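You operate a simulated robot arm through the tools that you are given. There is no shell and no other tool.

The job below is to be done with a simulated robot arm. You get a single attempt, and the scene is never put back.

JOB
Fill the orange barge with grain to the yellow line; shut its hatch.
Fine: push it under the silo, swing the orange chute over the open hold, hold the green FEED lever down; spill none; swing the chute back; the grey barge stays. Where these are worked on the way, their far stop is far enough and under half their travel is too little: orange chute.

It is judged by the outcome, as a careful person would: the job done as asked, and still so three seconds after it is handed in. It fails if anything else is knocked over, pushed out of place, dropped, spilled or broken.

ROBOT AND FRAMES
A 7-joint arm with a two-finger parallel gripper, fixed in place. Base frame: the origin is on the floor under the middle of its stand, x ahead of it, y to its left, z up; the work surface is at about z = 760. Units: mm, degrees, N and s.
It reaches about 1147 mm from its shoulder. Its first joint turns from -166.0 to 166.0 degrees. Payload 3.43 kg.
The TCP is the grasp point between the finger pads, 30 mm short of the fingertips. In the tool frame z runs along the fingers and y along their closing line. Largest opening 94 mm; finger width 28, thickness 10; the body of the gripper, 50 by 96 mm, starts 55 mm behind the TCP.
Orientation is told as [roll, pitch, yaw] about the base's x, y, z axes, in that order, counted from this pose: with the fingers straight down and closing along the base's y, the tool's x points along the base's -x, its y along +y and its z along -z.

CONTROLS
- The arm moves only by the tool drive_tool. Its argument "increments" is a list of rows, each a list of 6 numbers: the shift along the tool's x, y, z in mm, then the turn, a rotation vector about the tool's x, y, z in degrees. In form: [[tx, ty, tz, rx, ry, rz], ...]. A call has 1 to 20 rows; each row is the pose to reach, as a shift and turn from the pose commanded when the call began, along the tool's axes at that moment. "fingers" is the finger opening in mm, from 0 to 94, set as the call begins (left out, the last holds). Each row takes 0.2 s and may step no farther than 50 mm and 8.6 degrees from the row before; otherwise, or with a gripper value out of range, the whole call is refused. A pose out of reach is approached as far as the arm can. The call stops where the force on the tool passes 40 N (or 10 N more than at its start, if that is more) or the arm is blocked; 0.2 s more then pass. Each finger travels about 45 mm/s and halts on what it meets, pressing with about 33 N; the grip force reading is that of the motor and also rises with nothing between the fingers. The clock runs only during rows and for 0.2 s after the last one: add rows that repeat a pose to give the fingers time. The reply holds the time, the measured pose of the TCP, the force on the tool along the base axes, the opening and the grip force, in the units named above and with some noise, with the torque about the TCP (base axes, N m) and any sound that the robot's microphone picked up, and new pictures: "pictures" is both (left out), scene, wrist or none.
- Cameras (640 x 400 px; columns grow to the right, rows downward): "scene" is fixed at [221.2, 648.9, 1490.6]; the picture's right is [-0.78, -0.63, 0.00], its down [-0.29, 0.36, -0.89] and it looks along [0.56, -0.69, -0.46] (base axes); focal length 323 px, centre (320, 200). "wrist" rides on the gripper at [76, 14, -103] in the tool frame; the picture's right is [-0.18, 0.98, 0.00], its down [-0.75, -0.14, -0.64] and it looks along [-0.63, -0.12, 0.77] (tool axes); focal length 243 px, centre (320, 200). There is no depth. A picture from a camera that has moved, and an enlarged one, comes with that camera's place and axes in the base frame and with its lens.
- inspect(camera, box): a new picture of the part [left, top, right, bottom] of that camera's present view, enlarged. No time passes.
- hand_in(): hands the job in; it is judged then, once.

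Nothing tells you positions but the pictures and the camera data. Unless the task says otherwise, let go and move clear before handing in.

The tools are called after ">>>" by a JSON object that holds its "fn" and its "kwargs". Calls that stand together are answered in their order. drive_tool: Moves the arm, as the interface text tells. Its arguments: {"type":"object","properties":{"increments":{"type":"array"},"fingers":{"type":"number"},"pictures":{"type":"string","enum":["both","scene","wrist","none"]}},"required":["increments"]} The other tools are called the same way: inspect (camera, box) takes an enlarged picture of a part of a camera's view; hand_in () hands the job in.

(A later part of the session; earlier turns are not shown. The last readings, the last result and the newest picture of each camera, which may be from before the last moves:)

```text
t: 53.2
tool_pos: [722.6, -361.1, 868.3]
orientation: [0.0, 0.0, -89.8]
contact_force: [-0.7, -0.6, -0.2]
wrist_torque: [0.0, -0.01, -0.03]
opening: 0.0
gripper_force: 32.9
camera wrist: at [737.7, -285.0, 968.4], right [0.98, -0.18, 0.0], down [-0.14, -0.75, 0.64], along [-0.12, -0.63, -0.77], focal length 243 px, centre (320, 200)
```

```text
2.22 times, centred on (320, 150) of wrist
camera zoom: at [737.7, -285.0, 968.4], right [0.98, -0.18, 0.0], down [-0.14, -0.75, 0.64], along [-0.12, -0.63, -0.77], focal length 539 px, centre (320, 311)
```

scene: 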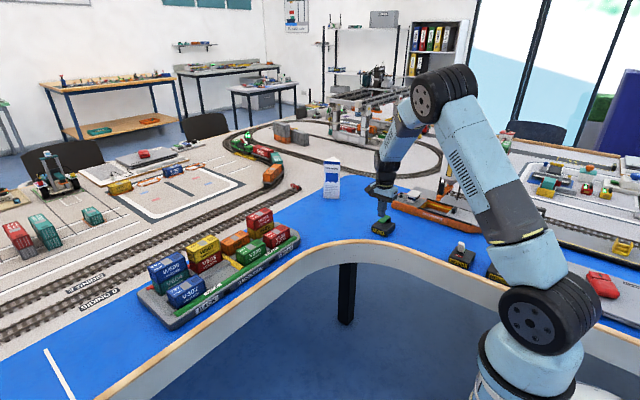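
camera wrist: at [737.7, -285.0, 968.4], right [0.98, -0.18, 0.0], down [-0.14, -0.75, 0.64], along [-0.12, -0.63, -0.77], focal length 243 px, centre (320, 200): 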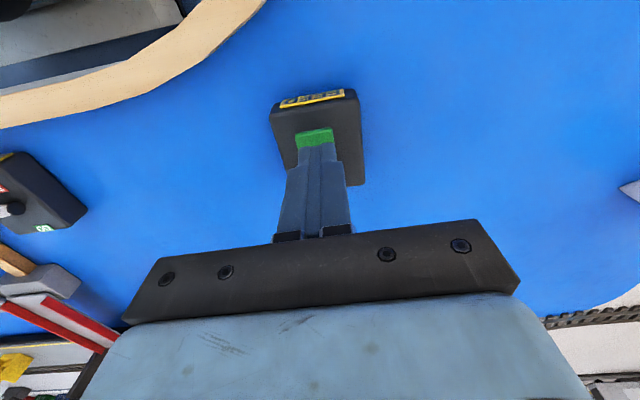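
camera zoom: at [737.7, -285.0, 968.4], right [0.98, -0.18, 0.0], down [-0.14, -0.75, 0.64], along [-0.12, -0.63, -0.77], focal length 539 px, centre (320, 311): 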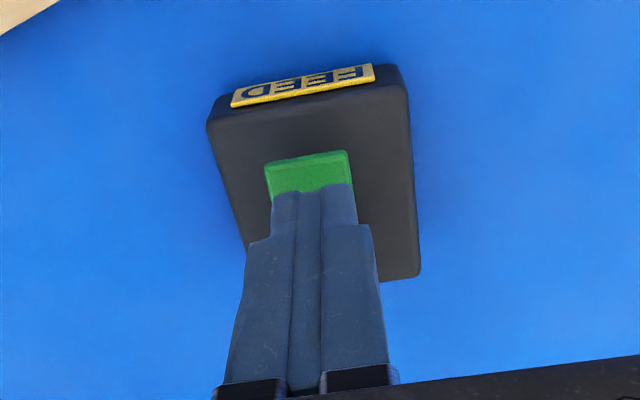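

The fingers are right over the lever's free end. I'll press down in small steps and watch for the grain to start.

>>> {"fn": "drive_tool", "kwargs": {"increments": [[2, 0, 3, 0, 0, 0], [2, 0, 6, 0, 0, 0], [2, 0, 9, 0, 0, 0], [2, 0, 11, 0, 0, 0], [2, 0, 13, 0, 0, 0]], "pictures": "none"}}

>>> {"fn": "inspect", "kwargs": {"camera": "scene", "box": [360, 180, 480, 250]}}

```text
t: 54.4
tool_pos: [723.2, -359.8, 854.5]
orientation: [-0.1, 0.1, -89.9]
contact_force: [-0.6, 0.0, -1.0]
wrist_torque: [0.0, -0.02, -0.01]
opening: 0.1
gripper_force: 32.6
```

```text
5.33 times, centred on (420, 215) of scene
camera zoom: at [221.2, 648.9, 1490.6], right [-0.78, -0.63, 0.0], down [-0.29, 0.36, -0.89], along [0.56, -0.69, -0.46], focal length 1721 px, centre (-213, 120)
```

zoom: 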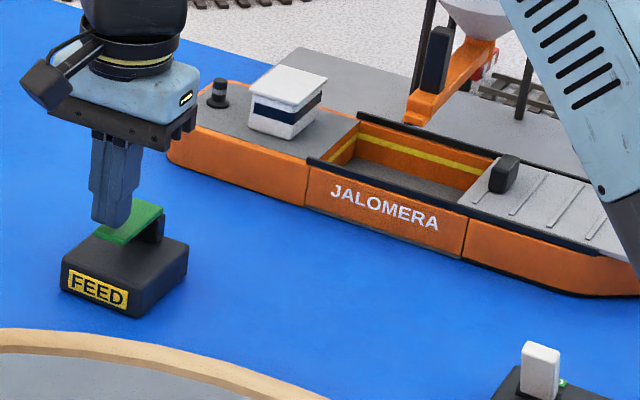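

>>> {"fn": "drive_tool", "kwargs": {"increments": [[0, 0, 2, 0, 0, 0], [0, 0, 4, 0, 0, 0]], "pictures": "none"}}

>>> {"fn": "inspect", "kwargs": {"camera": "scene", "box": [360, 180, 480, 250]}}

```text
t: 55.0
tool_pos: [723.9, -359.9, 849.9]
orientation: [0.1, 0.0, -89.9]
contact_force: [0.7, -0.4, 0.6]
wrist_torque: [0.01, -0.01, -0.01]
opening: 0.0
gripper_force: 32.9
```

```text
5.33 times, centred on (420, 215) of scene
camera zoom: at [221.2, 648.9, 1490.6], right [-0.78, -0.63, 0.0], down [-0.29, 0.36, -0.89], along [0.56, -0.69, -0.46], focal length 1721 px, centre (-213, 120)
```

zoom: 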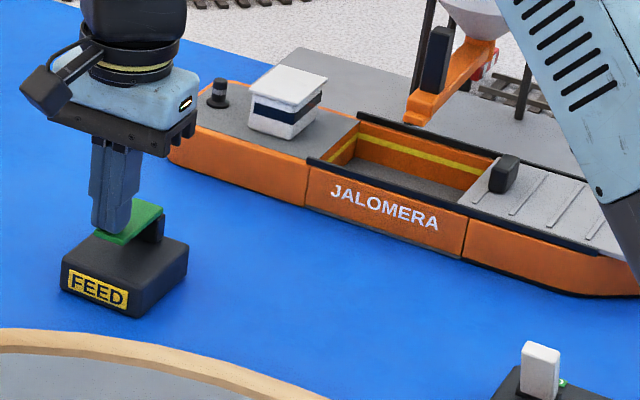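

>>> {"fn": "inspect", "kwargs": {"camera": "wrist", "box": [240, 80, 400, 200]}}

>>> {"fn": "inspect", "kwargs": {"camera": "scene", "box": [365, 205, 405, 240]}}

```text
3.33 times, centred on (320, 140) of wrist
camera zoom: at [737.9, -283.0, 951.9], right [0.98, -0.18, 0.0], down [-0.14, -0.75, 0.64], along [-0.12, -0.63, -0.77], focal length 809 px, centre (320, 400)
```

zoom: 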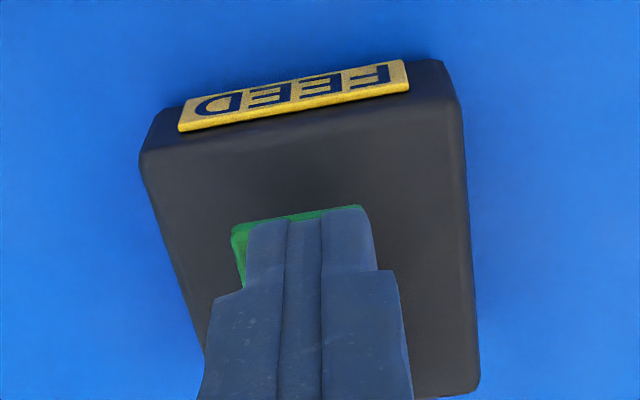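

```text
11.43 times, centred on (385, 222) of scene
camera zoom: at [221.2, 648.9, 1490.6], right [-0.78, -0.63, 0.0], down [-0.29, 0.36, -0.89], along [0.56, -0.69, -0.46], focal length 3689 px, centre (-423, -57)
```

zoom: 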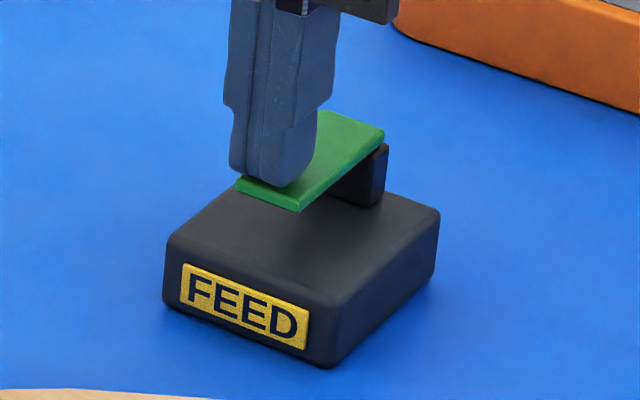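

The fingertips are just about on the plate, slightly to +x. I'll shift 3 mm and keep pressing in small steps.

>>> {"fn": "drive_tool", "kwargs": {"increments": [[0, -3, 2, 0, 0, 0], [0, -3, 4, 0, 0, 0]], "pictures": "none"}}

>>> {"fn": "inspect", "kwargs": {"camera": "scene", "box": [360, 180, 480, 250]}}

```text
t: 55.6
tool_pos: [720.0, -358.7, 846.6]
orientation: [-0.1, 0.0, -89.9]
contact_force: [0.1, -0.4, 0.7]
wrist_torque: [-0.01, 0.01, 0.02]
opening: 0.3
gripper_force: 33.5
```

```text
5.33 times, centred on (420, 215) of scene
camera zoom: at [221.2, 648.9, 1490.6], right [-0.78, -0.63, 0.0], down [-0.29, 0.36, -0.89], along [0.56, -0.69, -0.46], focal length 1721 px, centre (-213, 120)
```

zoom: 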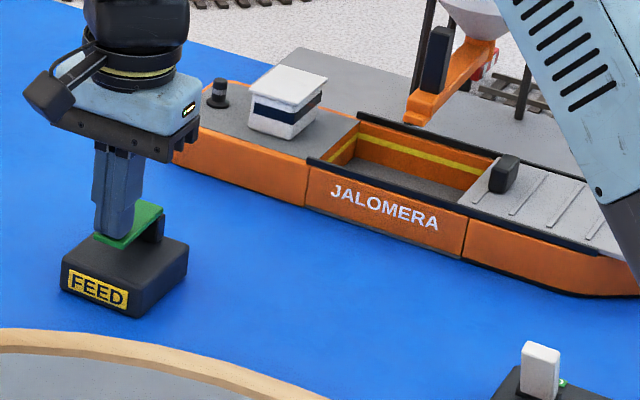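

>>> {"fn": "drive_tool", "kwargs": {"increments": [[0, 0, 1.5, 0, 0, 0], [0, 0, 3, 0, 0, 0]], "pictures": "none"}}

>>> {"fn": "inspect", "kwargs": {"camera": "scene", "box": [360, 180, 480, 250]}}

>>> {"fn": "inspect", "kwargs": {"camera": "scene", "box": [365, 205, 405, 240]}}

```text
t: 56.2
tool_pos: [720.7, -360.3, 844.5]
orientation: [0.0, 0.0, -89.9]
contact_force: [0.4, -0.6, 0.6]
wrist_torque: [-0.06, -0.03, -0.02]
opening: 0.0
gripper_force: 33.1
```

```text
5.33 times, centred on (420, 215) of scene
camera zoom: at [221.2, 648.9, 1490.6], right [-0.78, -0.63, 0.0], down [-0.29, 0.36, -0.89], along [0.56, -0.69, -0.46], focal length 1721 px, centre (-213, 120)
```

zoom: 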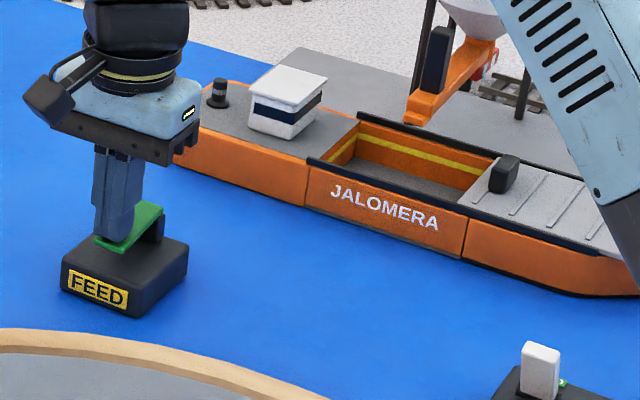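

```text
11.43 times, centred on (385, 222) of scene
camera zoom: at [221.2, 648.9, 1490.6], right [-0.78, -0.63, 0.0], down [-0.29, 0.36, -0.89], along [0.56, -0.69, -0.46], focal length 3689 px, centre (-423, -57)
```

zoom: 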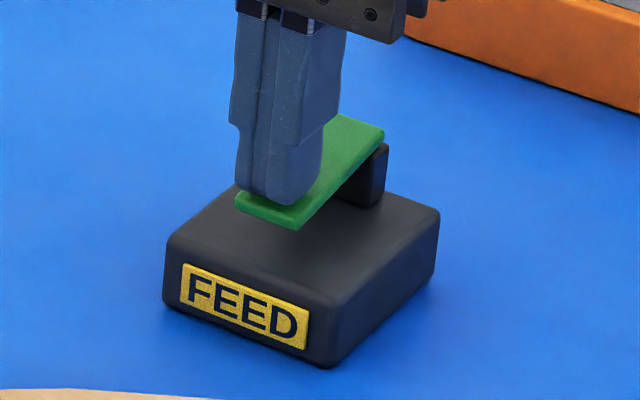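

The lever is starting to tip down with little force; no grain yet. Pressing further.

>>> {"fn": "drive_tool", "kwargs": {"increments": [[0, 0, 2, 0, 0, 0], [0, 0, 4, 0, 0, 0]], "pictures": "none"}}

>>> {"fn": "inspect", "kwargs": {"camera": "scene", "box": [360, 180, 480, 250]}}

```text
t: 56.8
tool_pos: [720.8, -360.1, 839.2]
orientation: [0.0, 0.1, -89.8]
contact_force: [1.0, 0.0, 2.4]
wrist_torque: [-0.04, -0.04, 0.05]
opening: 0.1
gripper_force: 32.9
heard: click
```

```text
5.33 times, centred on (420, 215) of scene
camera zoom: at [221.2, 648.9, 1490.6], right [-0.78, -0.63, 0.0], down [-0.29, 0.36, -0.89], along [0.56, -0.69, -0.46], focal length 1721 px, centre (-213, 120)
```

zoom: 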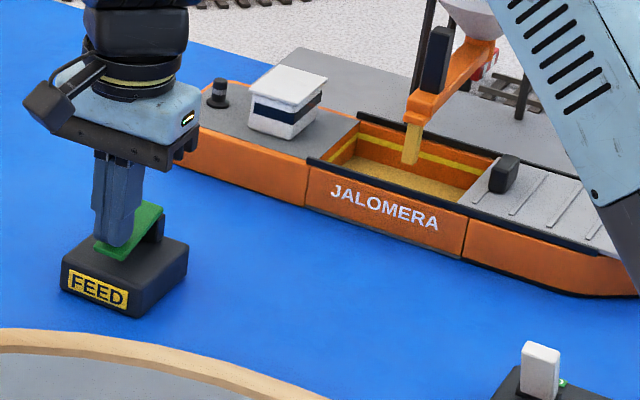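

A click, and grain is falling into the hold. I'll hold the lever here in short steps, checking the level each time.

>>> {"fn": "drive_tool", "kwargs": {"increments": [[0, 0, 0, 0, 0, 0], [0, 0, 0, 0, 0, 0]], "pictures": "none"}}

>>> {"fn": "inspect", "kwargs": {"camera": "scene", "box": [410, 195, 470, 230]}}

```text
t: 57.4
tool_pos: [721.3, -360.4, 839.5]
orientation: [0.0, 0.0, -89.9]
contact_force: [0.6, 0.3, 3.2]
wrist_torque: [-0.06, -0.02, 0.02]
opening: 0.1
gripper_force: 33.2
```

```text
10.67 times, centred on (440, 212) of scene
camera zoom: at [221.2, 648.9, 1490.6], right [-0.78, -0.63, 0.0], down [-0.29, 0.36, -0.89], along [0.56, -0.69, -0.46], focal length 3443 px, centre (-960, 67)
```

zoom: 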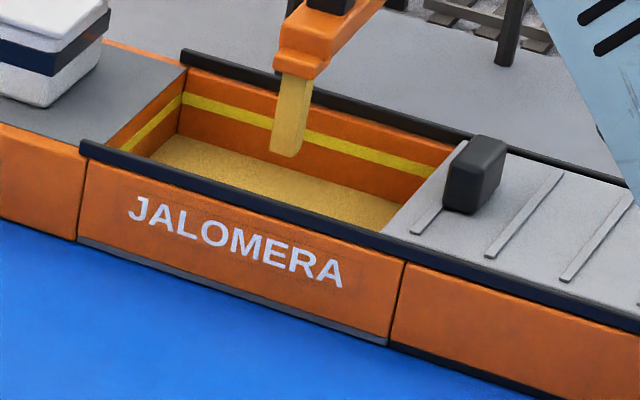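

>>> {"fn": "drive_tool", "kwargs": {"increments": [[0, 0, 0, 0, 0, 0], [0, 0, 0, 0, 0, 0], [0, 0, 0, 0, 0, 0], [0, 0, 0, 0, 0, 0]], "pictures": "none"}}

>>> {"fn": "inspect", "kwargs": {"camera": "scene", "box": [410, 195, 470, 230]}}

```text
t: 58.4
tool_pos: [720.7, -359.5, 840.1]
orientation: [0.0, 0.0, -89.9]
contact_force: [0.1, 1.0, 2.0]
wrist_torque: [-0.05, -0.04, -0.03]
opening: 0.0
gripper_force: 32.7
```

```text
10.67 times, centred on (440, 212) of scene
camera zoom: at [221.2, 648.9, 1490.6], right [-0.78, -0.63, 0.0], down [-0.29, 0.36, -0.89], along [0.56, -0.69, -0.46], focal length 3443 px, centre (-960, 67)
```

zoom: 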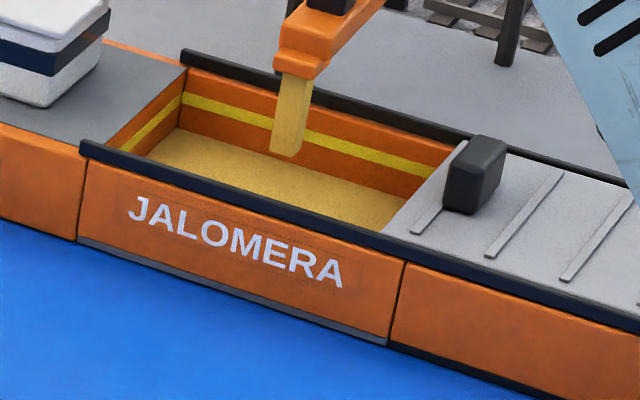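

The level rises slowly (about 6 px per second in this picture), with some 20 px to go to the line. Holding on.

>>> {"fn": "drive_tool", "kwargs": {"increments": [[0, 0, 0, 0, 0, 0], [0, 0, 0, 0, 0, 0], [0, 0, 0, 0, 0, 0], [0, 0, 0, 0, 0, 0], [0, 0, 0, 0, 0, 0]], "pictures": "none"}}

>>> {"fn": "inspect", "kwargs": {"camera": "scene", "box": [410, 195, 470, 230]}}

```text
t: 59.6
tool_pos: [721.0, -360.1, 839.7]
orientation: [0.0, 0.0, -89.9]
contact_force: [-0.4, 0.5, 2.4]
wrist_torque: [-0.01, 0.01, -0.02]
opening: 0.0
gripper_force: 32.7
```

```text
10.67 times, centred on (440, 212) of scene
camera zoom: at [221.2, 648.9, 1490.6], right [-0.78, -0.63, 0.0], down [-0.29, 0.36, -0.89], along [0.56, -0.69, -0.46], focal length 3443 px, centre (-960, 67)
```

zoom: 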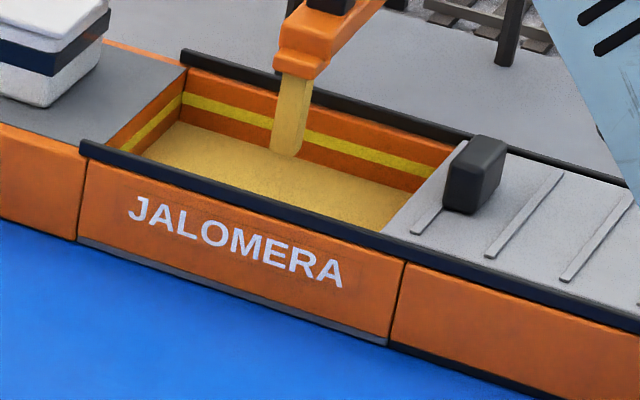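

>>> {"fn": "drive_tool", "kwargs": {"increments": [[0, 0, 0, 0, 0, 0], [0, 0, 0, 0, 0, 0], [0, 0, 0, 0, 0, 0], [0, 0, 0, 0, 0, 0], [0, 0, 0, 0, 0, 0], [0, 0, 0, 0, 0, 0]], "pictures": "none"}}

>>> {"fn": "inspect", "kwargs": {"camera": "scene", "box": [415, 198, 455, 222]}}

```text
t: 61.0
tool_pos: [720.7, -361.3, 839.5]
orientation: [-0.1, 0.0, -89.9]
contact_force: [0.1, -0.5, 3.0]
wrist_torque: [-0.04, 0.0, 0.02]
opening: 0.2
gripper_force: 33.2
```

```text
16.00 times, centred on (435, 210) of scene
camera zoom: at [221.2, 648.9, 1490.6], right [-0.78, -0.63, 0.0], down [-0.29, 0.36, -0.89], along [0.56, -0.69, -0.46], focal length 5164 px, centre (-1520, 40)
```

zoom: 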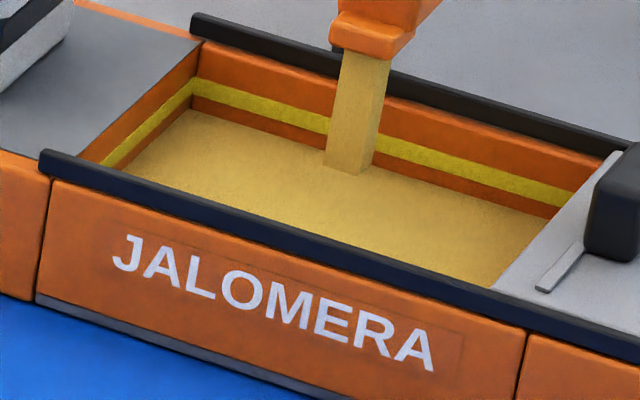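

>>> {"fn": "drive_tool", "kwargs": {"increments": [[0, 0, 0, 0, 0, 0], [0, 0, 0, 0, 0, 0], [0, 0, 0, 0, 0, 0], [0, 0, 0, 0, 0, 0], [0, 0, 0, 0, 0, 0], [0, 0, 0, 0, 0, 0]], "pictures": "none"}}

>>> {"fn": "inspect", "kwargs": {"camera": "scene", "box": [415, 198, 455, 222]}}

```text
t: 62.4
tool_pos: [720.4, -359.2, 839.5]
orientation: [0.1, 0.1, -90.0]
contact_force: [-0.3, 0.6, 2.8]
wrist_torque: [-0.01, 0.03, 0.01]
opening: 0.0
gripper_force: 32.7
```

```text
16.00 times, centred on (435, 210) of scene
camera zoom: at [221.2, 648.9, 1490.6], right [-0.78, -0.63, 0.0], down [-0.29, 0.36, -0.89], along [0.56, -0.69, -0.46], focal length 5164 px, centre (-1520, 40)
```

zoom: 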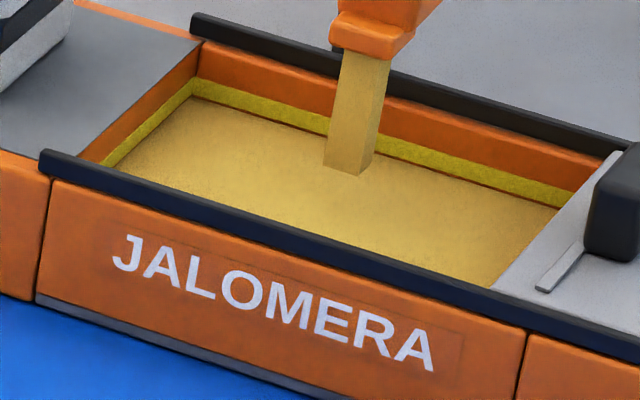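

The grain is just reaching the line's lower edge, rising about 3 mm/s. I'll hold ~0.6 s longer and then lift off so that it ends in the middle of the line.

>>> {"fn": "drive_tool", "kwargs": {"increments": [[0, 0, 0, 0, 0, 0], [0, 0, 0, 0, 0, 0], [0, 0, 0, 0, 0, 0], [0, 0, -15, 0, 0, 0], [0, 0, -40, 0, 0, 0], [0, 0, -60, 0, 0, 0], [0, 0, -60, 0, 0, 0]], "pictures": "none"}}

>>> {"fn": "inspect", "kwargs": {"camera": "scene", "box": [415, 198, 455, 222]}}

>>> {"fn": "inspect", "kwargs": {"camera": "scene", "box": [360, 180, 480, 250]}}

```text
t: 64.0
tool_pos: [721.4, -360.5, 899.6]
orientation: [0.0, 0.0, -89.8]
contact_force: [0.3, -0.1, -0.1]
wrist_torque: [-0.01, -0.04, -0.03]
opening: 0.3
gripper_force: 32.7
```

```text
16.00 times, centred on (435, 210) of scene
camera zoom: at [221.2, 648.9, 1490.6], right [-0.78, -0.63, 0.0], down [-0.29, 0.36, -0.89], along [0.56, -0.69, -0.46], focal length 5164 px, centre (-1520, 40)
```

zoom: 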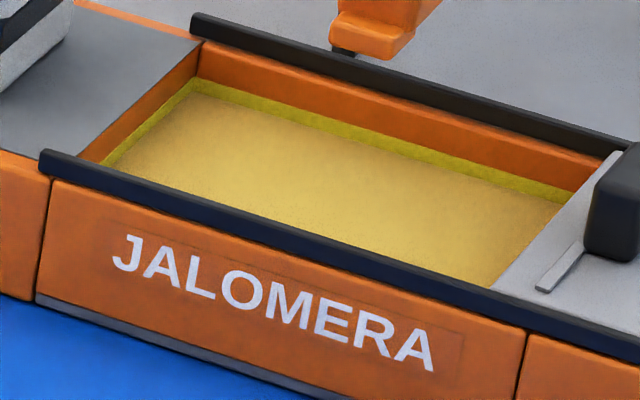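

```text
5.33 times, centred on (420, 215) of scene
camera zoom: at [221.2, 648.9, 1490.6], right [-0.78, -0.63, 0.0], down [-0.29, 0.36, -0.89], along [0.56, -0.69, -0.46], focal length 1721 px, centre (-213, 120)
```

zoom: 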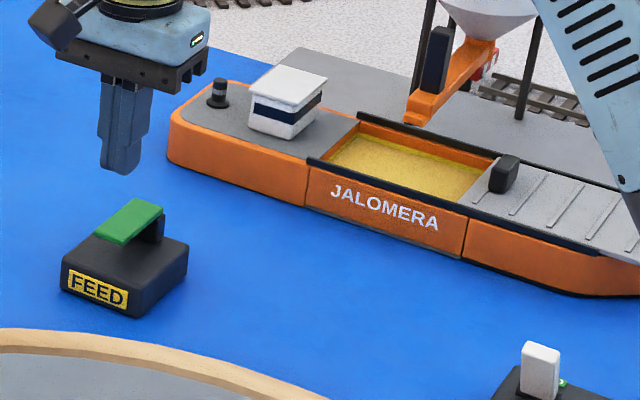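

The grain lies at the middle of the yellow line, the flow has stopped and nothing is spilled. Now I go back to the chute's post with fingers open, to swing it back.

>>> {"fn": "drive_tool", "kwargs": {"increments": [[0, 0, -45, 0, 0, 0], [0, 0, -90, 0, 0, 0], [0, 0, -130, 0, 0, 0], [-30, -14, -155, 0, 0, 0], [-70, -32, -155, 0, 0, 0], [-110, -50, -155, 0, 0, 0], [-150, -67, -155, 0, 0, 0], [-190, -84, -155, 0, 0, 0], [-230, -102, -155, 0, 0, 0], [-265, -117, -155, 0, 0, 0], [-290, -123, -155, 0, 0, 0], [-297, -123, -155, 0, 0, 0], [-297, -123, -155, 0, 0, 0]], "fingers": 50, "pictures": "both"}}

>>> {"fn": "inspect", "kwargs": {"camera": "wrist", "box": [200, 40, 440, 240]}}

>>> {"fn": "inspect", "kwargs": {"camera": "scene", "box": [415, 198, 455, 222]}}

```text
t: 66.8
tool_pos: [598.8, -656.2, 1055.1]
orientation: [0.0, 0.0, -89.9]
contact_force: [0.1, 0.1, 0.2]
wrist_torque: [0.01, 0.01, -0.01]
opening: 49.7
gripper_force: 0.0
camera wrist: at [613.5, -580.4, 1156.6], right [0.98, -0.18, 0.0], down [-0.14, -0.75, 0.64], along [-0.12, -0.63, -0.77], focal length 243 px, centre (320, 200)
```

scene: 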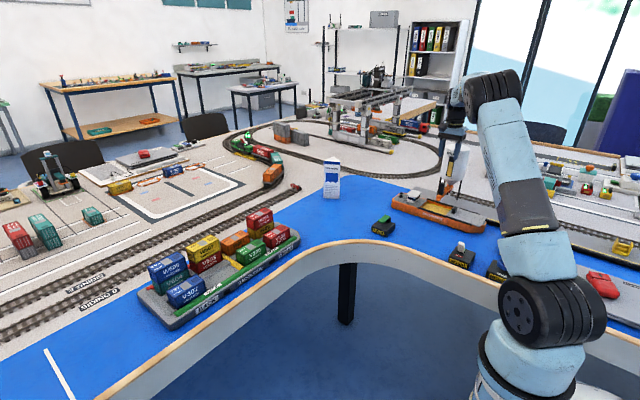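
wrist: 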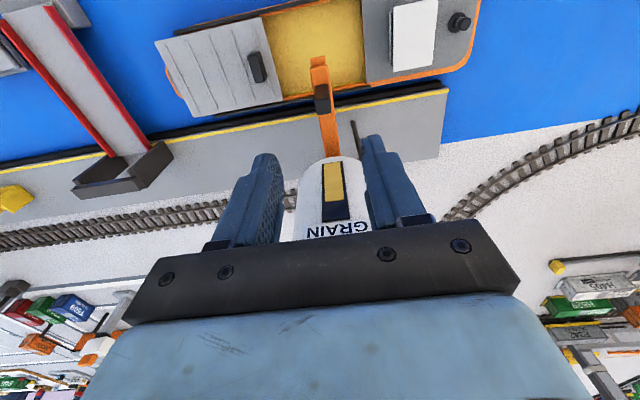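

```text
2.00 times, centred on (320, 140) of wrist
camera zoom: at [613.5, -580.4, 1156.6], right [0.98, -0.18, 0.0], down [-0.14, -0.75, 0.64], along [-0.12, -0.63, -0.77], focal length 485 px, centre (320, 320)
```

zoom: 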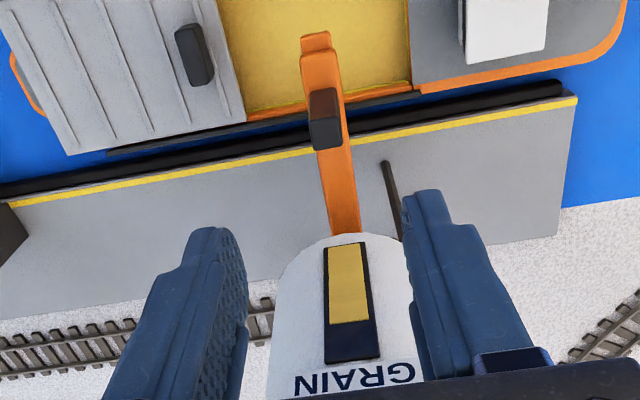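

```text
16.00 times, centred on (435, 210) of scene
camera zoom: at [221.2, 648.9, 1490.6], right [-0.78, -0.63, 0.0], down [-0.29, 0.36, -0.89], along [0.56, -0.69, -0.46], focal length 5164 px, centre (-1520, 40)
```

zoom: 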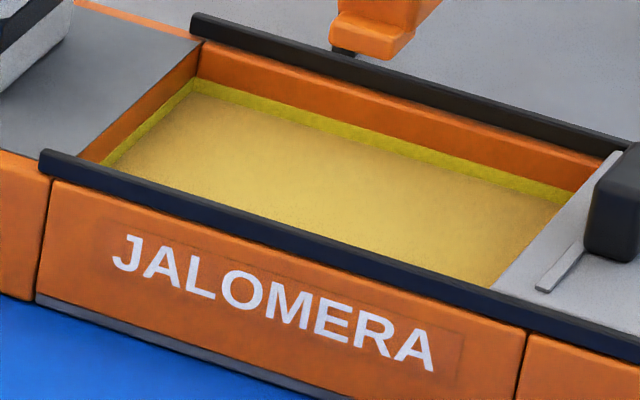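

The post is at about (601,-658), just under the fingers. I'll descend around it.

>>> {"fn": "drive_tool", "kwargs": {"increments": [[-2, 2, 45, 0, 0, 0], [-2, 2, 85, 0, 0, 0], [-2, 2, 115, 0, 0, 0], [-2, 2, 132, 0, 0, 0], [-2, 2, 144, 0, 0, 0], [-2, 2, 144, 0, 0, 0]], "pictures": "wrist"}}

>>> {"fn": "inspect", "kwargs": {"camera": "wrist", "box": [200, 40, 440, 240]}}

```text
t: 68.2
tool_pos: [601.0, -657.7, 913.1]
orientation: [0.0, 0.0, -89.8]
contact_force: [0.1, -0.9, -0.3]
wrist_torque: [0.01, 0.03, -0.02]
opening: 49.9
gripper_force: 0.0
camera wrist: at [615.7, -581.5, 1013.8], right [0.98, -0.18, 0.0], down [-0.14, -0.75, 0.64], along [-0.12, -0.63, -0.77], focal length 243 px, centre (320, 200)
```

wrist: 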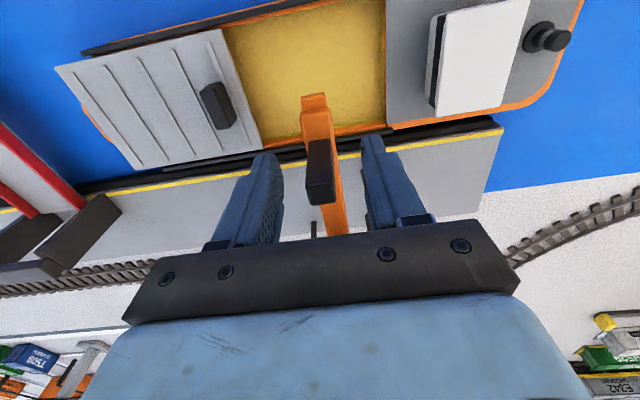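

```text
2.00 times, centred on (320, 140) of wrist
camera zoom: at [615.7, -581.5, 1013.8], right [0.98, -0.18, 0.0], down [-0.14, -0.75, 0.64], along [-0.12, -0.63, -0.77], focal length 485 px, centre (320, 320)
```

zoom: 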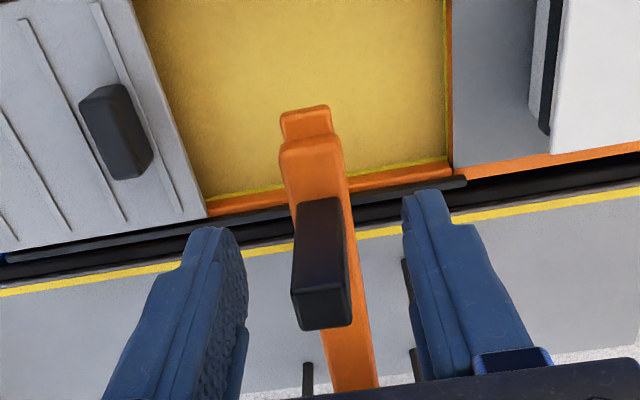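

The post is centred between the fingers. I'll narrow to a light fork and swing the chute back, first half of the arc.

>>> {"fn": "drive_tool", "kwargs": {"increments": [[0, 0, 0, 0, 0, 0], [0, 0, 0, 0, 0, 0], [1, -4, 0, 0, 0, 0], [0.6, -16.3, 0, 0, 0, -6], [-1.4, -28.5, 0, 0, 0, -12], [-4.6, -40.5, 0, 0, 0, -18], [-9, -52, 0, 0, 0, -24], [-14.6, -63, 0, 0, 0, -30], [-21.3, -73.4, 0, 0, 0, -36], [-29.1, -83, 0, 0, 0, -42]], "fingers": 23, "pictures": "both"}}

>>> {"fn": "inspect", "kwargs": {"camera": "wrist", "box": [200, 40, 440, 240]}}

```text
t: 70.4
tool_pos: [517.2, -687.1, 910.2]
orientation: [0.0, 0.1, -47.6]
contact_force: [0.3, -0.7, 0.2]
wrist_torque: [0.0, 0.04, 0.02]
opening: 23.0
gripper_force: 0.1
camera wrist: at [477.1, -621.9, 1011.4], right [0.85, 0.52, 0.0], down [0.4, -0.65, 0.64], along [0.34, -0.55, -0.77], focal length 243 px, centre (320, 200)
```

scene: 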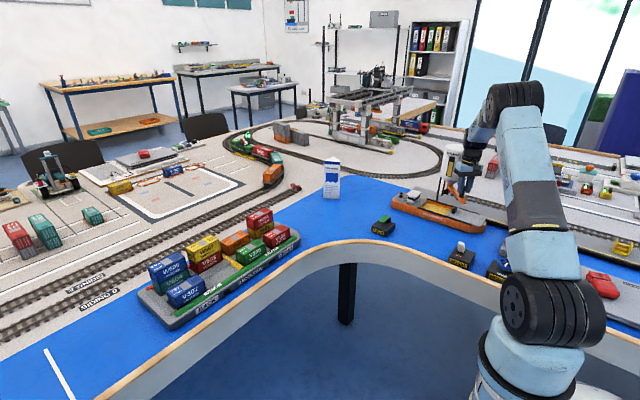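
wrist: 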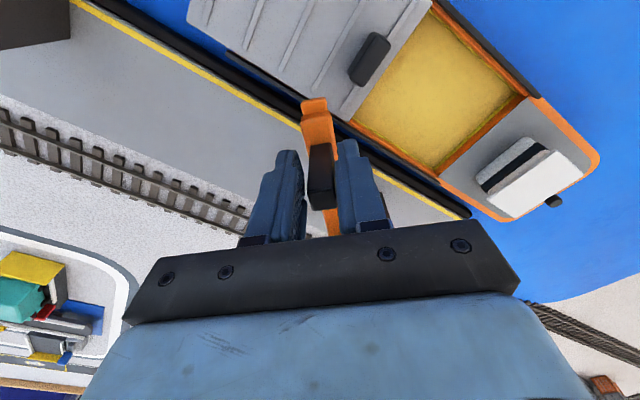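

```text
2.00 times, centred on (320, 140) of wrist
camera zoom: at [477.1, -621.9, 1011.4], right [0.85, 0.52, 0.0], down [0.4, -0.65, 0.64], along [0.34, -0.55, -0.77], focal length 485 px, centre (320, 320)
```

zoom: 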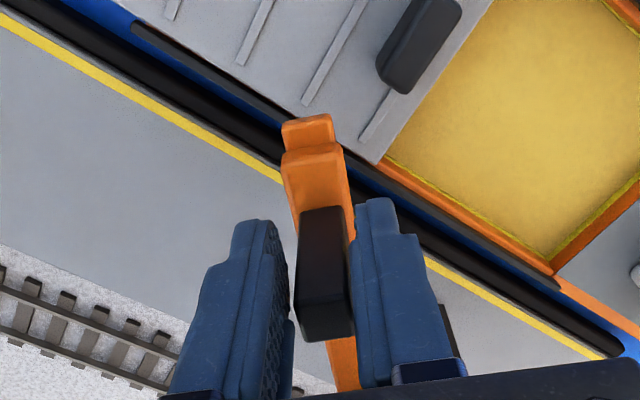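

The chute follows. Swinging the rest of the way, slower toward the end.

>>> {"fn": "drive_tool", "kwargs": {"increments": [[-0.6, -12.3, 0, 0, 0, -6], [-2.6, -24.5, 0, 0, 0, -12], [-5.8, -36.5, 0, 0, 0, -18], [-10.2, -48, 0, 0, 0, -24], [-15.8, -59, 0, 0, 0, -30], [-20.7, -66.5, 0, 0, 0, -34.3], [-25, -72.5, 0, 0, 0, -38], [-29, -77.5, 0, 0, 0, -41], [-33.1, -82, 0, 0, 0, -44], [-36, -84.9, 0, 0, 0, -46], [-39, -87.7, 0, 0, 0, -48], [-39, -87.7, 0, 0, 0, -48]], "pictures": "both"}}

>>> {"fn": "inspect", "kwargs": {"camera": "wrist", "box": [200, 40, 440, 240]}}

>>> {"fn": "inspect", "kwargs": {"camera": "scene", "box": [430, 170, 490, 210]}}

```text
t: 73.0
tool_pos: [479.9, -775.7, 911.1]
orientation: [0.0, -0.1, 0.2]
contact_force: [-0.1, -0.2, 0.0]
wrist_torque: [-0.04, 0.01, 0.05]
opening: 23.0
gripper_force: 0.1
camera wrist: at [403.4, -761.6, 1012.8], right [0.18, 0.98, 0.0], down [0.75, -0.14, 0.64], along [0.63, -0.12, -0.77], focal length 243 px, centre (320, 200)
```

scene: 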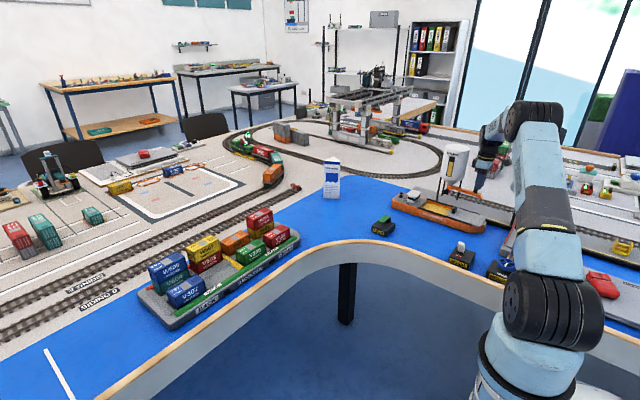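
wrist: 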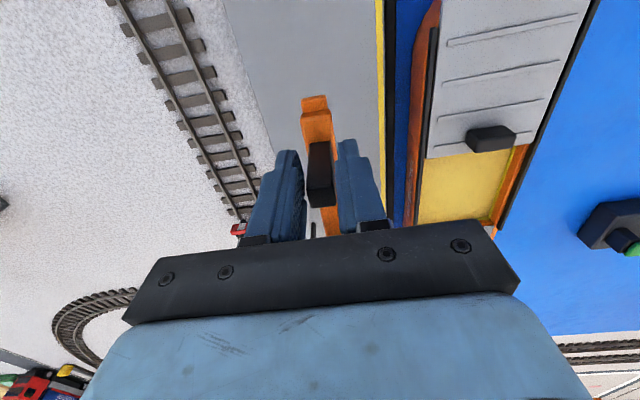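

```text
2.00 times, centred on (320, 140) of wrist
camera zoom: at [403.4, -761.6, 1012.8], right [0.18, 0.98, 0.0], down [0.75, -0.14, 0.64], along [0.63, -0.12, -0.77], focal length 485 px, centre (320, 320)
```

zoom: 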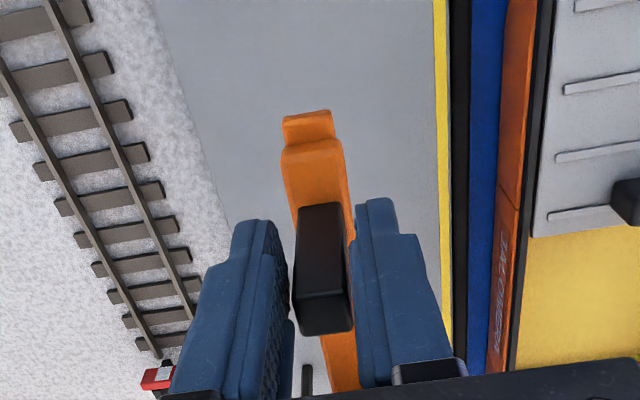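

```text
10.00 times, centred on (460, 190) of scene
camera zoom: at [221.2, 648.9, 1490.6], right [-0.78, -0.63, 0.0], down [-0.29, 0.36, -0.89], along [0.56, -0.69, -0.46], focal length 3228 px, centre (-1080, 300)
```

zoom: 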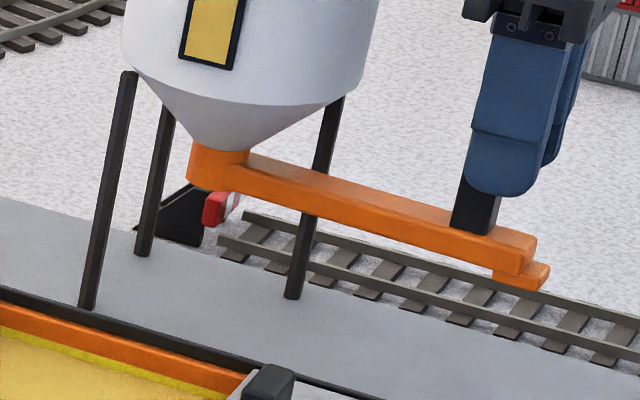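

The chute is back to where it started (the picture matches). A tiny nudge to seat it at its stop, then release and rise.

>>> {"fn": "drive_tool", "kwargs": {"increments": [[0, -1.5, 0, 0, 0, 0], [0, -3, 0, 0, 0, 0], [0, -3, 0, 0, 0, 0]], "pictures": "none"}}

>>> {"fn": "inspect", "kwargs": {"camera": "scene", "box": [430, 170, 490, 210]}}

```text
t: 73.8
tool_pos: [479.1, -778.4, 910.5]
orientation: [0.1, 0.1, 0.1]
contact_force: [-0.4, 0.3, 0.5]
wrist_torque: [-0.04, 0.03, 0.02]
opening: 22.9
gripper_force: 0.1
```

```text
10.00 times, centred on (460, 190) of scene
camera zoom: at [221.2, 648.9, 1490.6], right [-0.78, -0.63, 0.0], down [-0.29, 0.36, -0.89], along [0.56, -0.69, -0.46], focal length 3228 px, centre (-1080, 300)
```

zoom: 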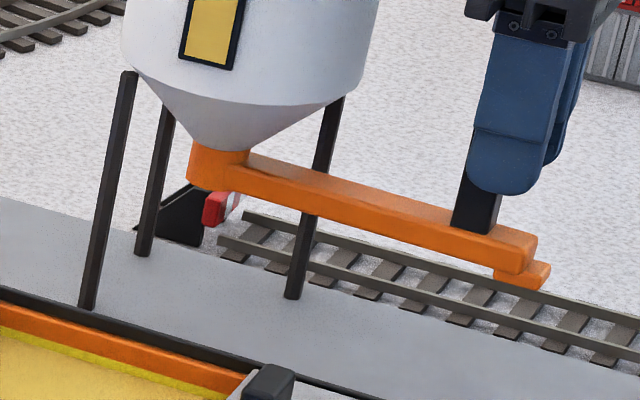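

The chute is seated at its rest position. I'll open, rise, and move toward the hatch handle.

>>> {"fn": "drive_tool", "kwargs": {"increments": [[0, 2, 0, 0, 0, 0], [0, 2, 0, 0, 0, 0], [0, 2, 0, 0, 0, 0], [0, 2, -20, 0, 0, 0], [0, 2, -60, 0, 0, 0], [0, 2, -100, 0, 0, 0], [0, 2, -130, 0, 0, 0], [0, 30, -130, 0, 0, 0], [0, 75, -130, 0, 0, 0], [0, 120, -130, 0, 0, 0], [-20, 150, -120, 0, 0, 0], [-20, 150, -120, 0, 0, 0]], "fingers": 55, "pictures": "both"}}

>>> {"fn": "inspect", "kwargs": {"camera": "wrist", "box": [200, 0, 440, 200]}}

>>> {"fn": "inspect", "kwargs": {"camera": "scene", "box": [380, 160, 500, 250]}}

```text
t: 76.4
tool_pos: [498.9, -628.2, 1033.0]
orientation: [0.0, 0.0, 0.1]
contact_force: [-0.5, 1.2, -0.1]
wrist_torque: [0.01, 0.0, -0.02]
opening: 54.9
gripper_force: 0.1
camera wrist: at [424.0, -613.8, 1134.5], right [0.18, 0.98, 0.0], down [0.75, -0.14, 0.64], along [0.63, -0.12, -0.77], focal length 243 px, centre (320, 200)
```

scene: 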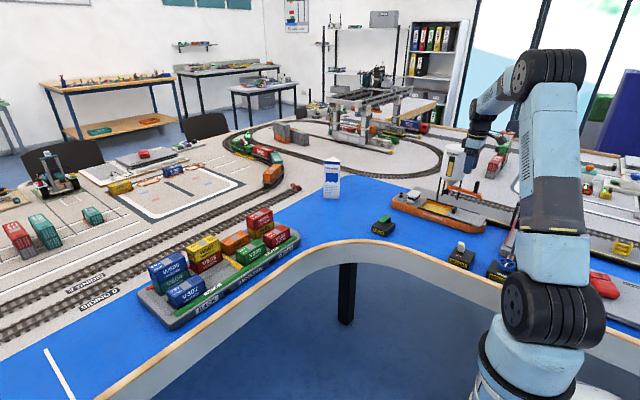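
wrist: 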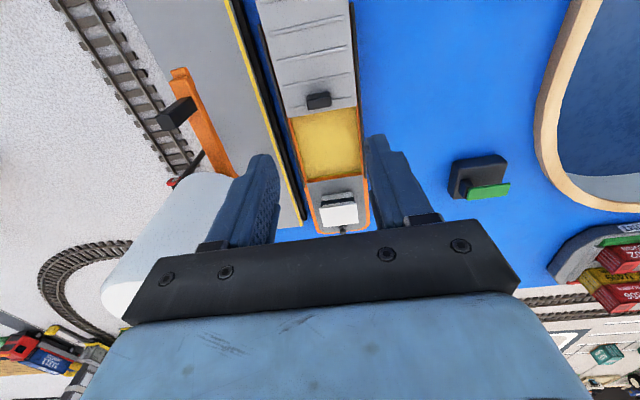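

```text
2.00 times, centred on (320, 100) of wrist
camera zoom: at [424.0, -613.8, 1134.5], right [0.18, 0.98, 0.0], down [0.75, -0.14, 0.64], along [0.63, -0.12, -0.77], focal length 485 px, centre (320, 400)
```

zoom: 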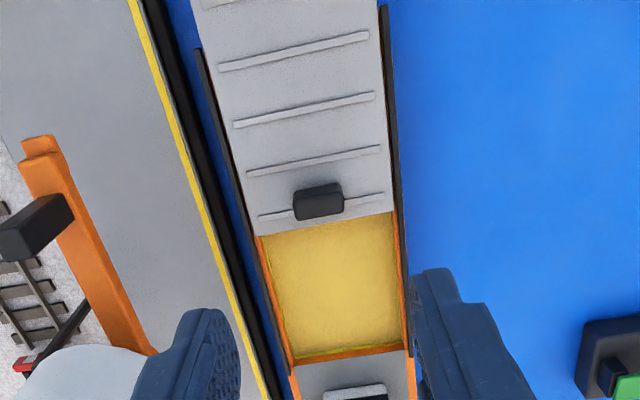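

```text
4.44 times, centred on (440, 205) of scene
camera zoom: at [221.2, 648.9, 1490.6], right [-0.78, -0.63, 0.0], down [-0.29, 0.36, -0.89], along [0.56, -0.69, -0.46], focal length 1434 px, centre (-213, 178)
```

zoom: 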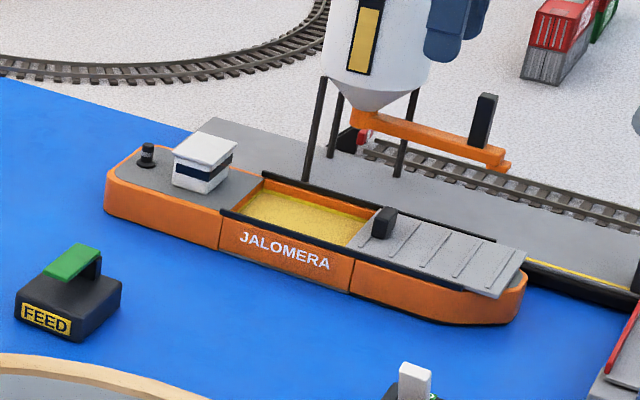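

The handle is at about (519,-632). I'll descend around it.

>>> {"fn": "drive_tool", "kwargs": {"increments": [[-10, -2, 40, 0, 0, 0], [-20, -4, 85, 0, 0, 0], [-20, -4, 125, 0, 0, 0], [-20, -4, 155, 0, 0, 0], [-20, -4, 168, 0, 0, 0], [-20, -4, 168, 0, 0, 0]], "pictures": "both"}}

>>> {"fn": "inspect", "kwargs": {"camera": "wrist", "box": [200, 40, 440, 240]}}

>>> {"fn": "inspect", "kwargs": {"camera": "scene", "box": [410, 170, 490, 230]}}

```text
t: 77.8
tool_pos: [518.8, -630.4, 862.1]
orientation: [0.0, 0.1, 0.1]
contact_force: [0.0, -0.2, -0.5]
wrist_torque: [0.01, 0.02, 0.0]
opening: 55.2
gripper_force: 0.0
camera wrist: at [443.1, -616.6, 964.2], right [0.18, 0.98, 0.0], down [0.75, -0.14, 0.64], along [0.63, -0.12, -0.77], focal length 243 px, centre (320, 200)
```

scene: 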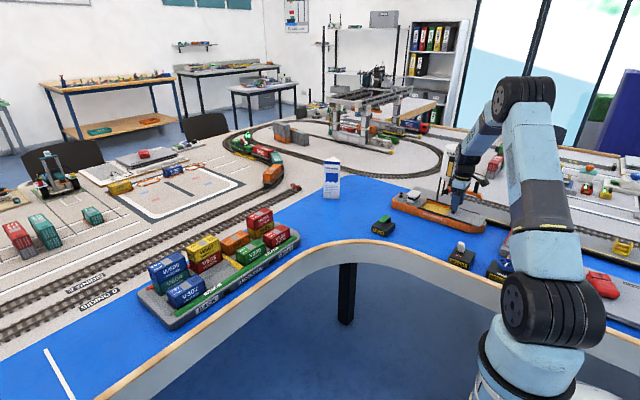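
wrist: 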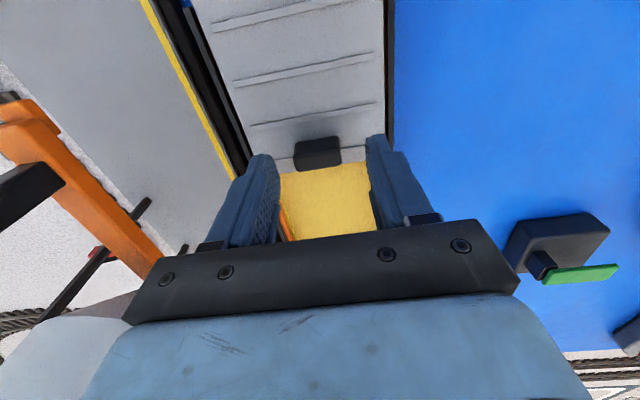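

```text
2.00 times, centred on (320, 140) of wrist
camera zoom: at [443.1, -616.6, 964.2], right [0.18, 0.98, 0.0], down [0.75, -0.14, 0.64], along [0.63, -0.12, -0.77], focal length 485 px, centre (320, 320)
```

zoom: 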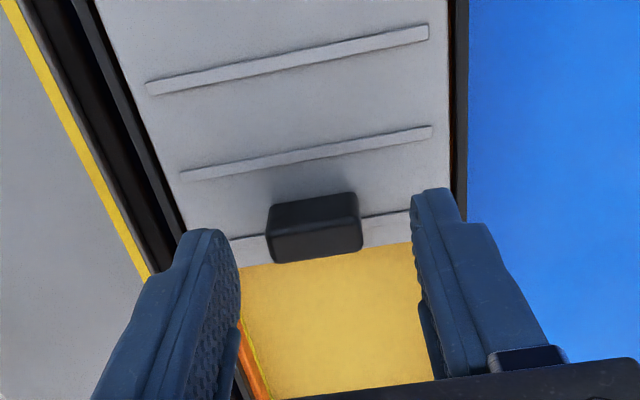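

```text
6.67 times, centred on (450, 200) of scene
camera zoom: at [221.2, 648.9, 1490.6], right [-0.78, -0.63, 0.0], down [-0.29, 0.36, -0.89], along [0.56, -0.69, -0.46], focal length 2152 px, centre (-547, 200)
```

zoom: 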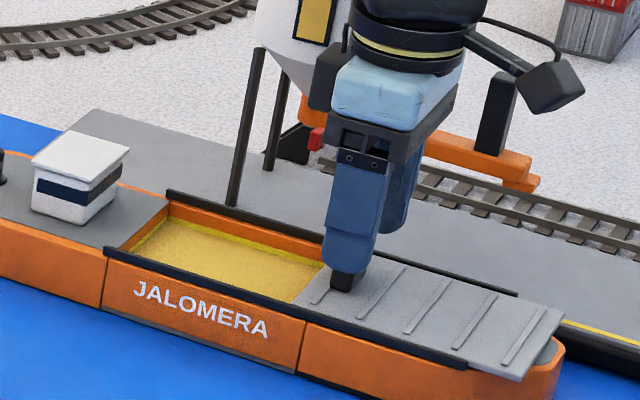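

>>> {"fn": "drive_tool", "kwargs": {"increments": [[0, -1.5, 4, 0, 0, 0], [0, -1.5, 8, 0, 0, 0], [0, -1.5, 9.5, 0, 0, 0], [0, -1.5, 9.5, 0, 0, 0]], "pictures": "none"}}

>>> {"fn": "drive_tool", "kwargs": {"increments": [[0, 0, 0, 0, 0, 0], [0, 0, 0, 0, 0, 0], [0, 0, 0, 0, 0, 0], [0, 0, 0, 0, 0, 0]], "fingers": 10, "pictures": "wrist"}}

```text
t: 78.8
tool_pos: [519.4, -634.1, 853.6]
orientation: [0.0, 0.0, 0.1]
contact_force: [0.4, 0.2, -0.5]
wrist_torque: [-0.01, 0.02, -0.01]
opening: 55.2
gripper_force: 0.1
```

```text
t: 79.8
tool_pos: [519.3, -633.2, 853.4]
orientation: [0.0, -0.1, 0.1]
contact_force: [-0.6, 1.8, 0.4]
wrist_torque: [0.07, 0.01, -0.01]
opening: 31.1
gripper_force: 32.9
camera wrist: at [443.0, -619.4, 955.2], right [0.18, 0.98, 0.0], down [0.75, -0.14, 0.64], along [0.63, -0.12, -0.77], focal length 243 px, centre (320, 200)
```

wrist: 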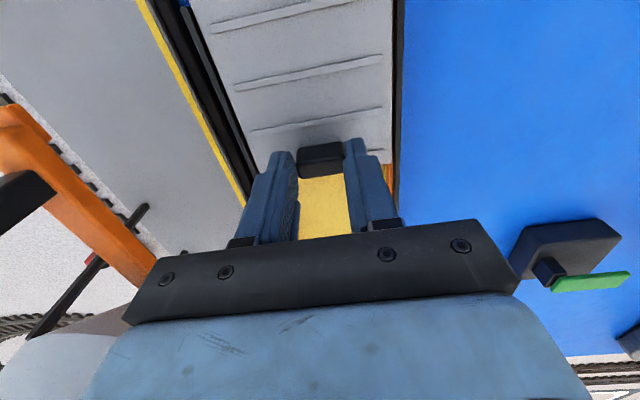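

Gripped cleanly. Sliding the hatch back aft (+x), slowly.

>>> {"fn": "drive_tool", "kwargs": {"increments": [[-3, 0, 0, 0, 0, 0], [-7, 0, 0, 0, 0, 0], [-12, 0, 0, 0, 0, 0], [-17, 0, 0, 0, 0, 0], [-22, 0, 0, 0, 0, 0], [-27, 0, 0, 0, 0, 0], [-32, 0, 0, 0, 0, 0], [-37, 0, 0, 0, 0, 0], [-42, 0, 0, 0, 0, 0], [-47, 0, 0, 0, 0, 0], [-52, 0, 0, 0, 0, 0], [-57, 0, 0, 0, 0, 0]], "pictures": "none"}}

>>> {"fn": "inspect", "kwargs": {"camera": "scene", "box": [380, 170, 500, 250]}}

```text
t: 82.4
tool_pos: [576.3, -634.4, 854.0]
orientation: [0.1, 0.1, 0.1]
contact_force: [0.2, 2.1, -0.2]
wrist_torque: [0.01, -0.1, 0.06]
opening: 30.9
gripper_force: 32.8
```

```text
5.00 times, centred on (440, 210) of scene
camera zoom: at [221.2, 648.9, 1490.6], right [-0.78, -0.63, 0.0], down [-0.29, 0.36, -0.89], along [0.56, -0.69, -0.46], focal length 1614 px, centre (-280, 150)
```

zoom: 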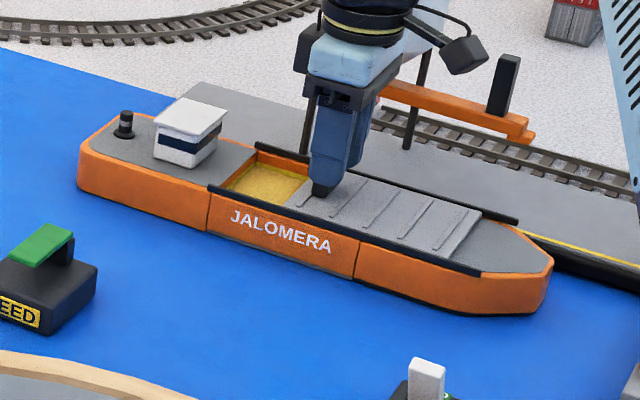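

The hatch slides well with the barge in place. Continuing.

>>> {"fn": "drive_tool", "kwargs": {"increments": [[-5, 0, 0, 0, 0, 0], [-10, 0, 0, 0, 0, 0], [-15, 0, 0, 0, 0, 0], [-20, 0, 0, 0, 0, 0], [-25, 0, 0, 0, 0, 0], [-30, 0, 0, 0, 0, 0], [-35, 0, 0, 0, 0, 0], [-40, 0, 0, 0, 0, 0], [-45, 0, 0, 0, 0, 0], [-50, 0, 0, 0, 0, 0], [-54, 0, 0, 0, 0, 0], [-57, 0, 0, 0, 0, 0]], "pictures": "wrist"}}

>>> {"fn": "inspect", "kwargs": {"camera": "scene", "box": [380, 170, 500, 250]}}

>>> {"fn": "inspect", "kwargs": {"camera": "scene", "box": [400, 190, 450, 225]}}

```text
t: 85.0
tool_pos: [633.8, -633.7, 853.9]
orientation: [-0.1, 0.0, 0.1]
contact_force: [-0.2, -3.0, 8.2]
wrist_torque: [-0.1, 0.12, -0.02]
opening: 31.2
gripper_force: 33.1
camera wrist: at [556.3, -619.7, 955.1], right [0.18, 0.98, 0.0], down [0.75, -0.14, 0.64], along [0.63, -0.12, -0.77], focal length 243 px, centre (320, 200)
```

wrist: 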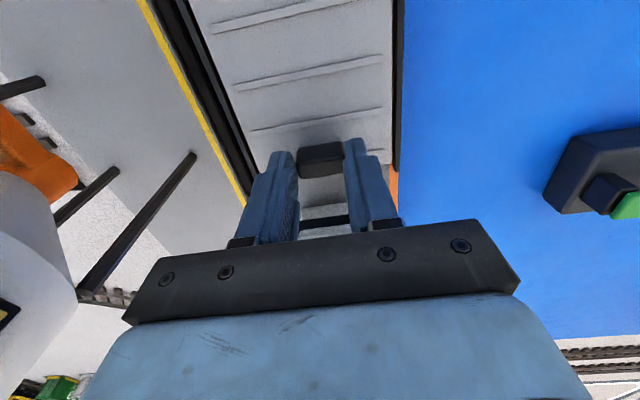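

```text
5.00 times, centred on (440, 210) of scene
camera zoom: at [221.2, 648.9, 1490.6], right [-0.78, -0.63, 0.0], down [-0.29, 0.36, -0.89], along [0.56, -0.69, -0.46], focal length 1614 px, centre (-280, 150)
```

zoom: 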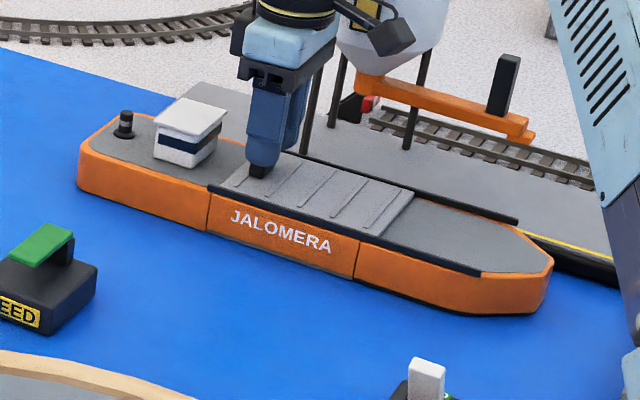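

```text
11.43 times, centred on (425, 208) of scene
camera zoom: at [221.2, 648.9, 1490.6], right [-0.78, -0.63, 0.0], down [-0.29, 0.36, -0.89], along [0.56, -0.69, -0.46], focal length 3689 px, centre (-880, 114)
```

zoom: 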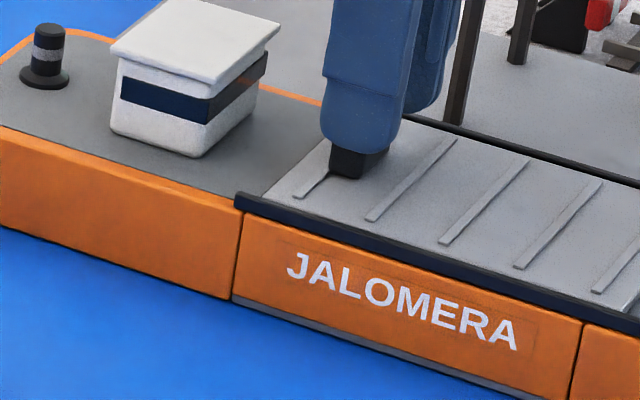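

About 8–9 mm remain by my reckoning. I'll ease it on until it meets the stop.

>>> {"fn": "drive_tool", "kwargs": {"increments": [[-2, 0, 0, 0, 0, 0], [-4, 0, 0, 0, 0, 0], [-6, 0, 0, 0, 0, 0], [-8, 0, 0, 0, 0, 0], [-9, 0, 0, 0, 0, 0]], "pictures": "none"}}

>>> {"fn": "inspect", "kwargs": {"camera": "scene", "box": [400, 190, 450, 225]}}

```text
t: 86.2
tool_pos: [639.4, -633.3, 854.1]
orientation: [0.0, 0.1, 0.0]
contact_force: [-4.6, -0.1, 12.7]
wrist_torque: [0.01, -0.19, 0.01]
opening: 31.1
gripper_force: 33.1
```

```text
11.43 times, centred on (425, 208) of scene
camera zoom: at [221.2, 648.9, 1490.6], right [-0.78, -0.63, 0.0], down [-0.29, 0.36, -0.89], along [0.56, -0.69, -0.46], focal length 3689 px, centre (-880, 114)
```

zoom: 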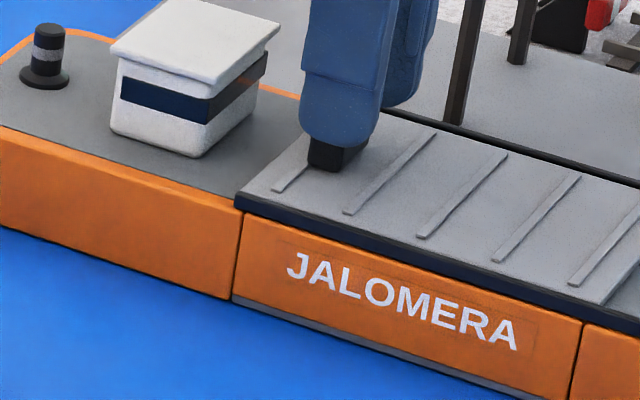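

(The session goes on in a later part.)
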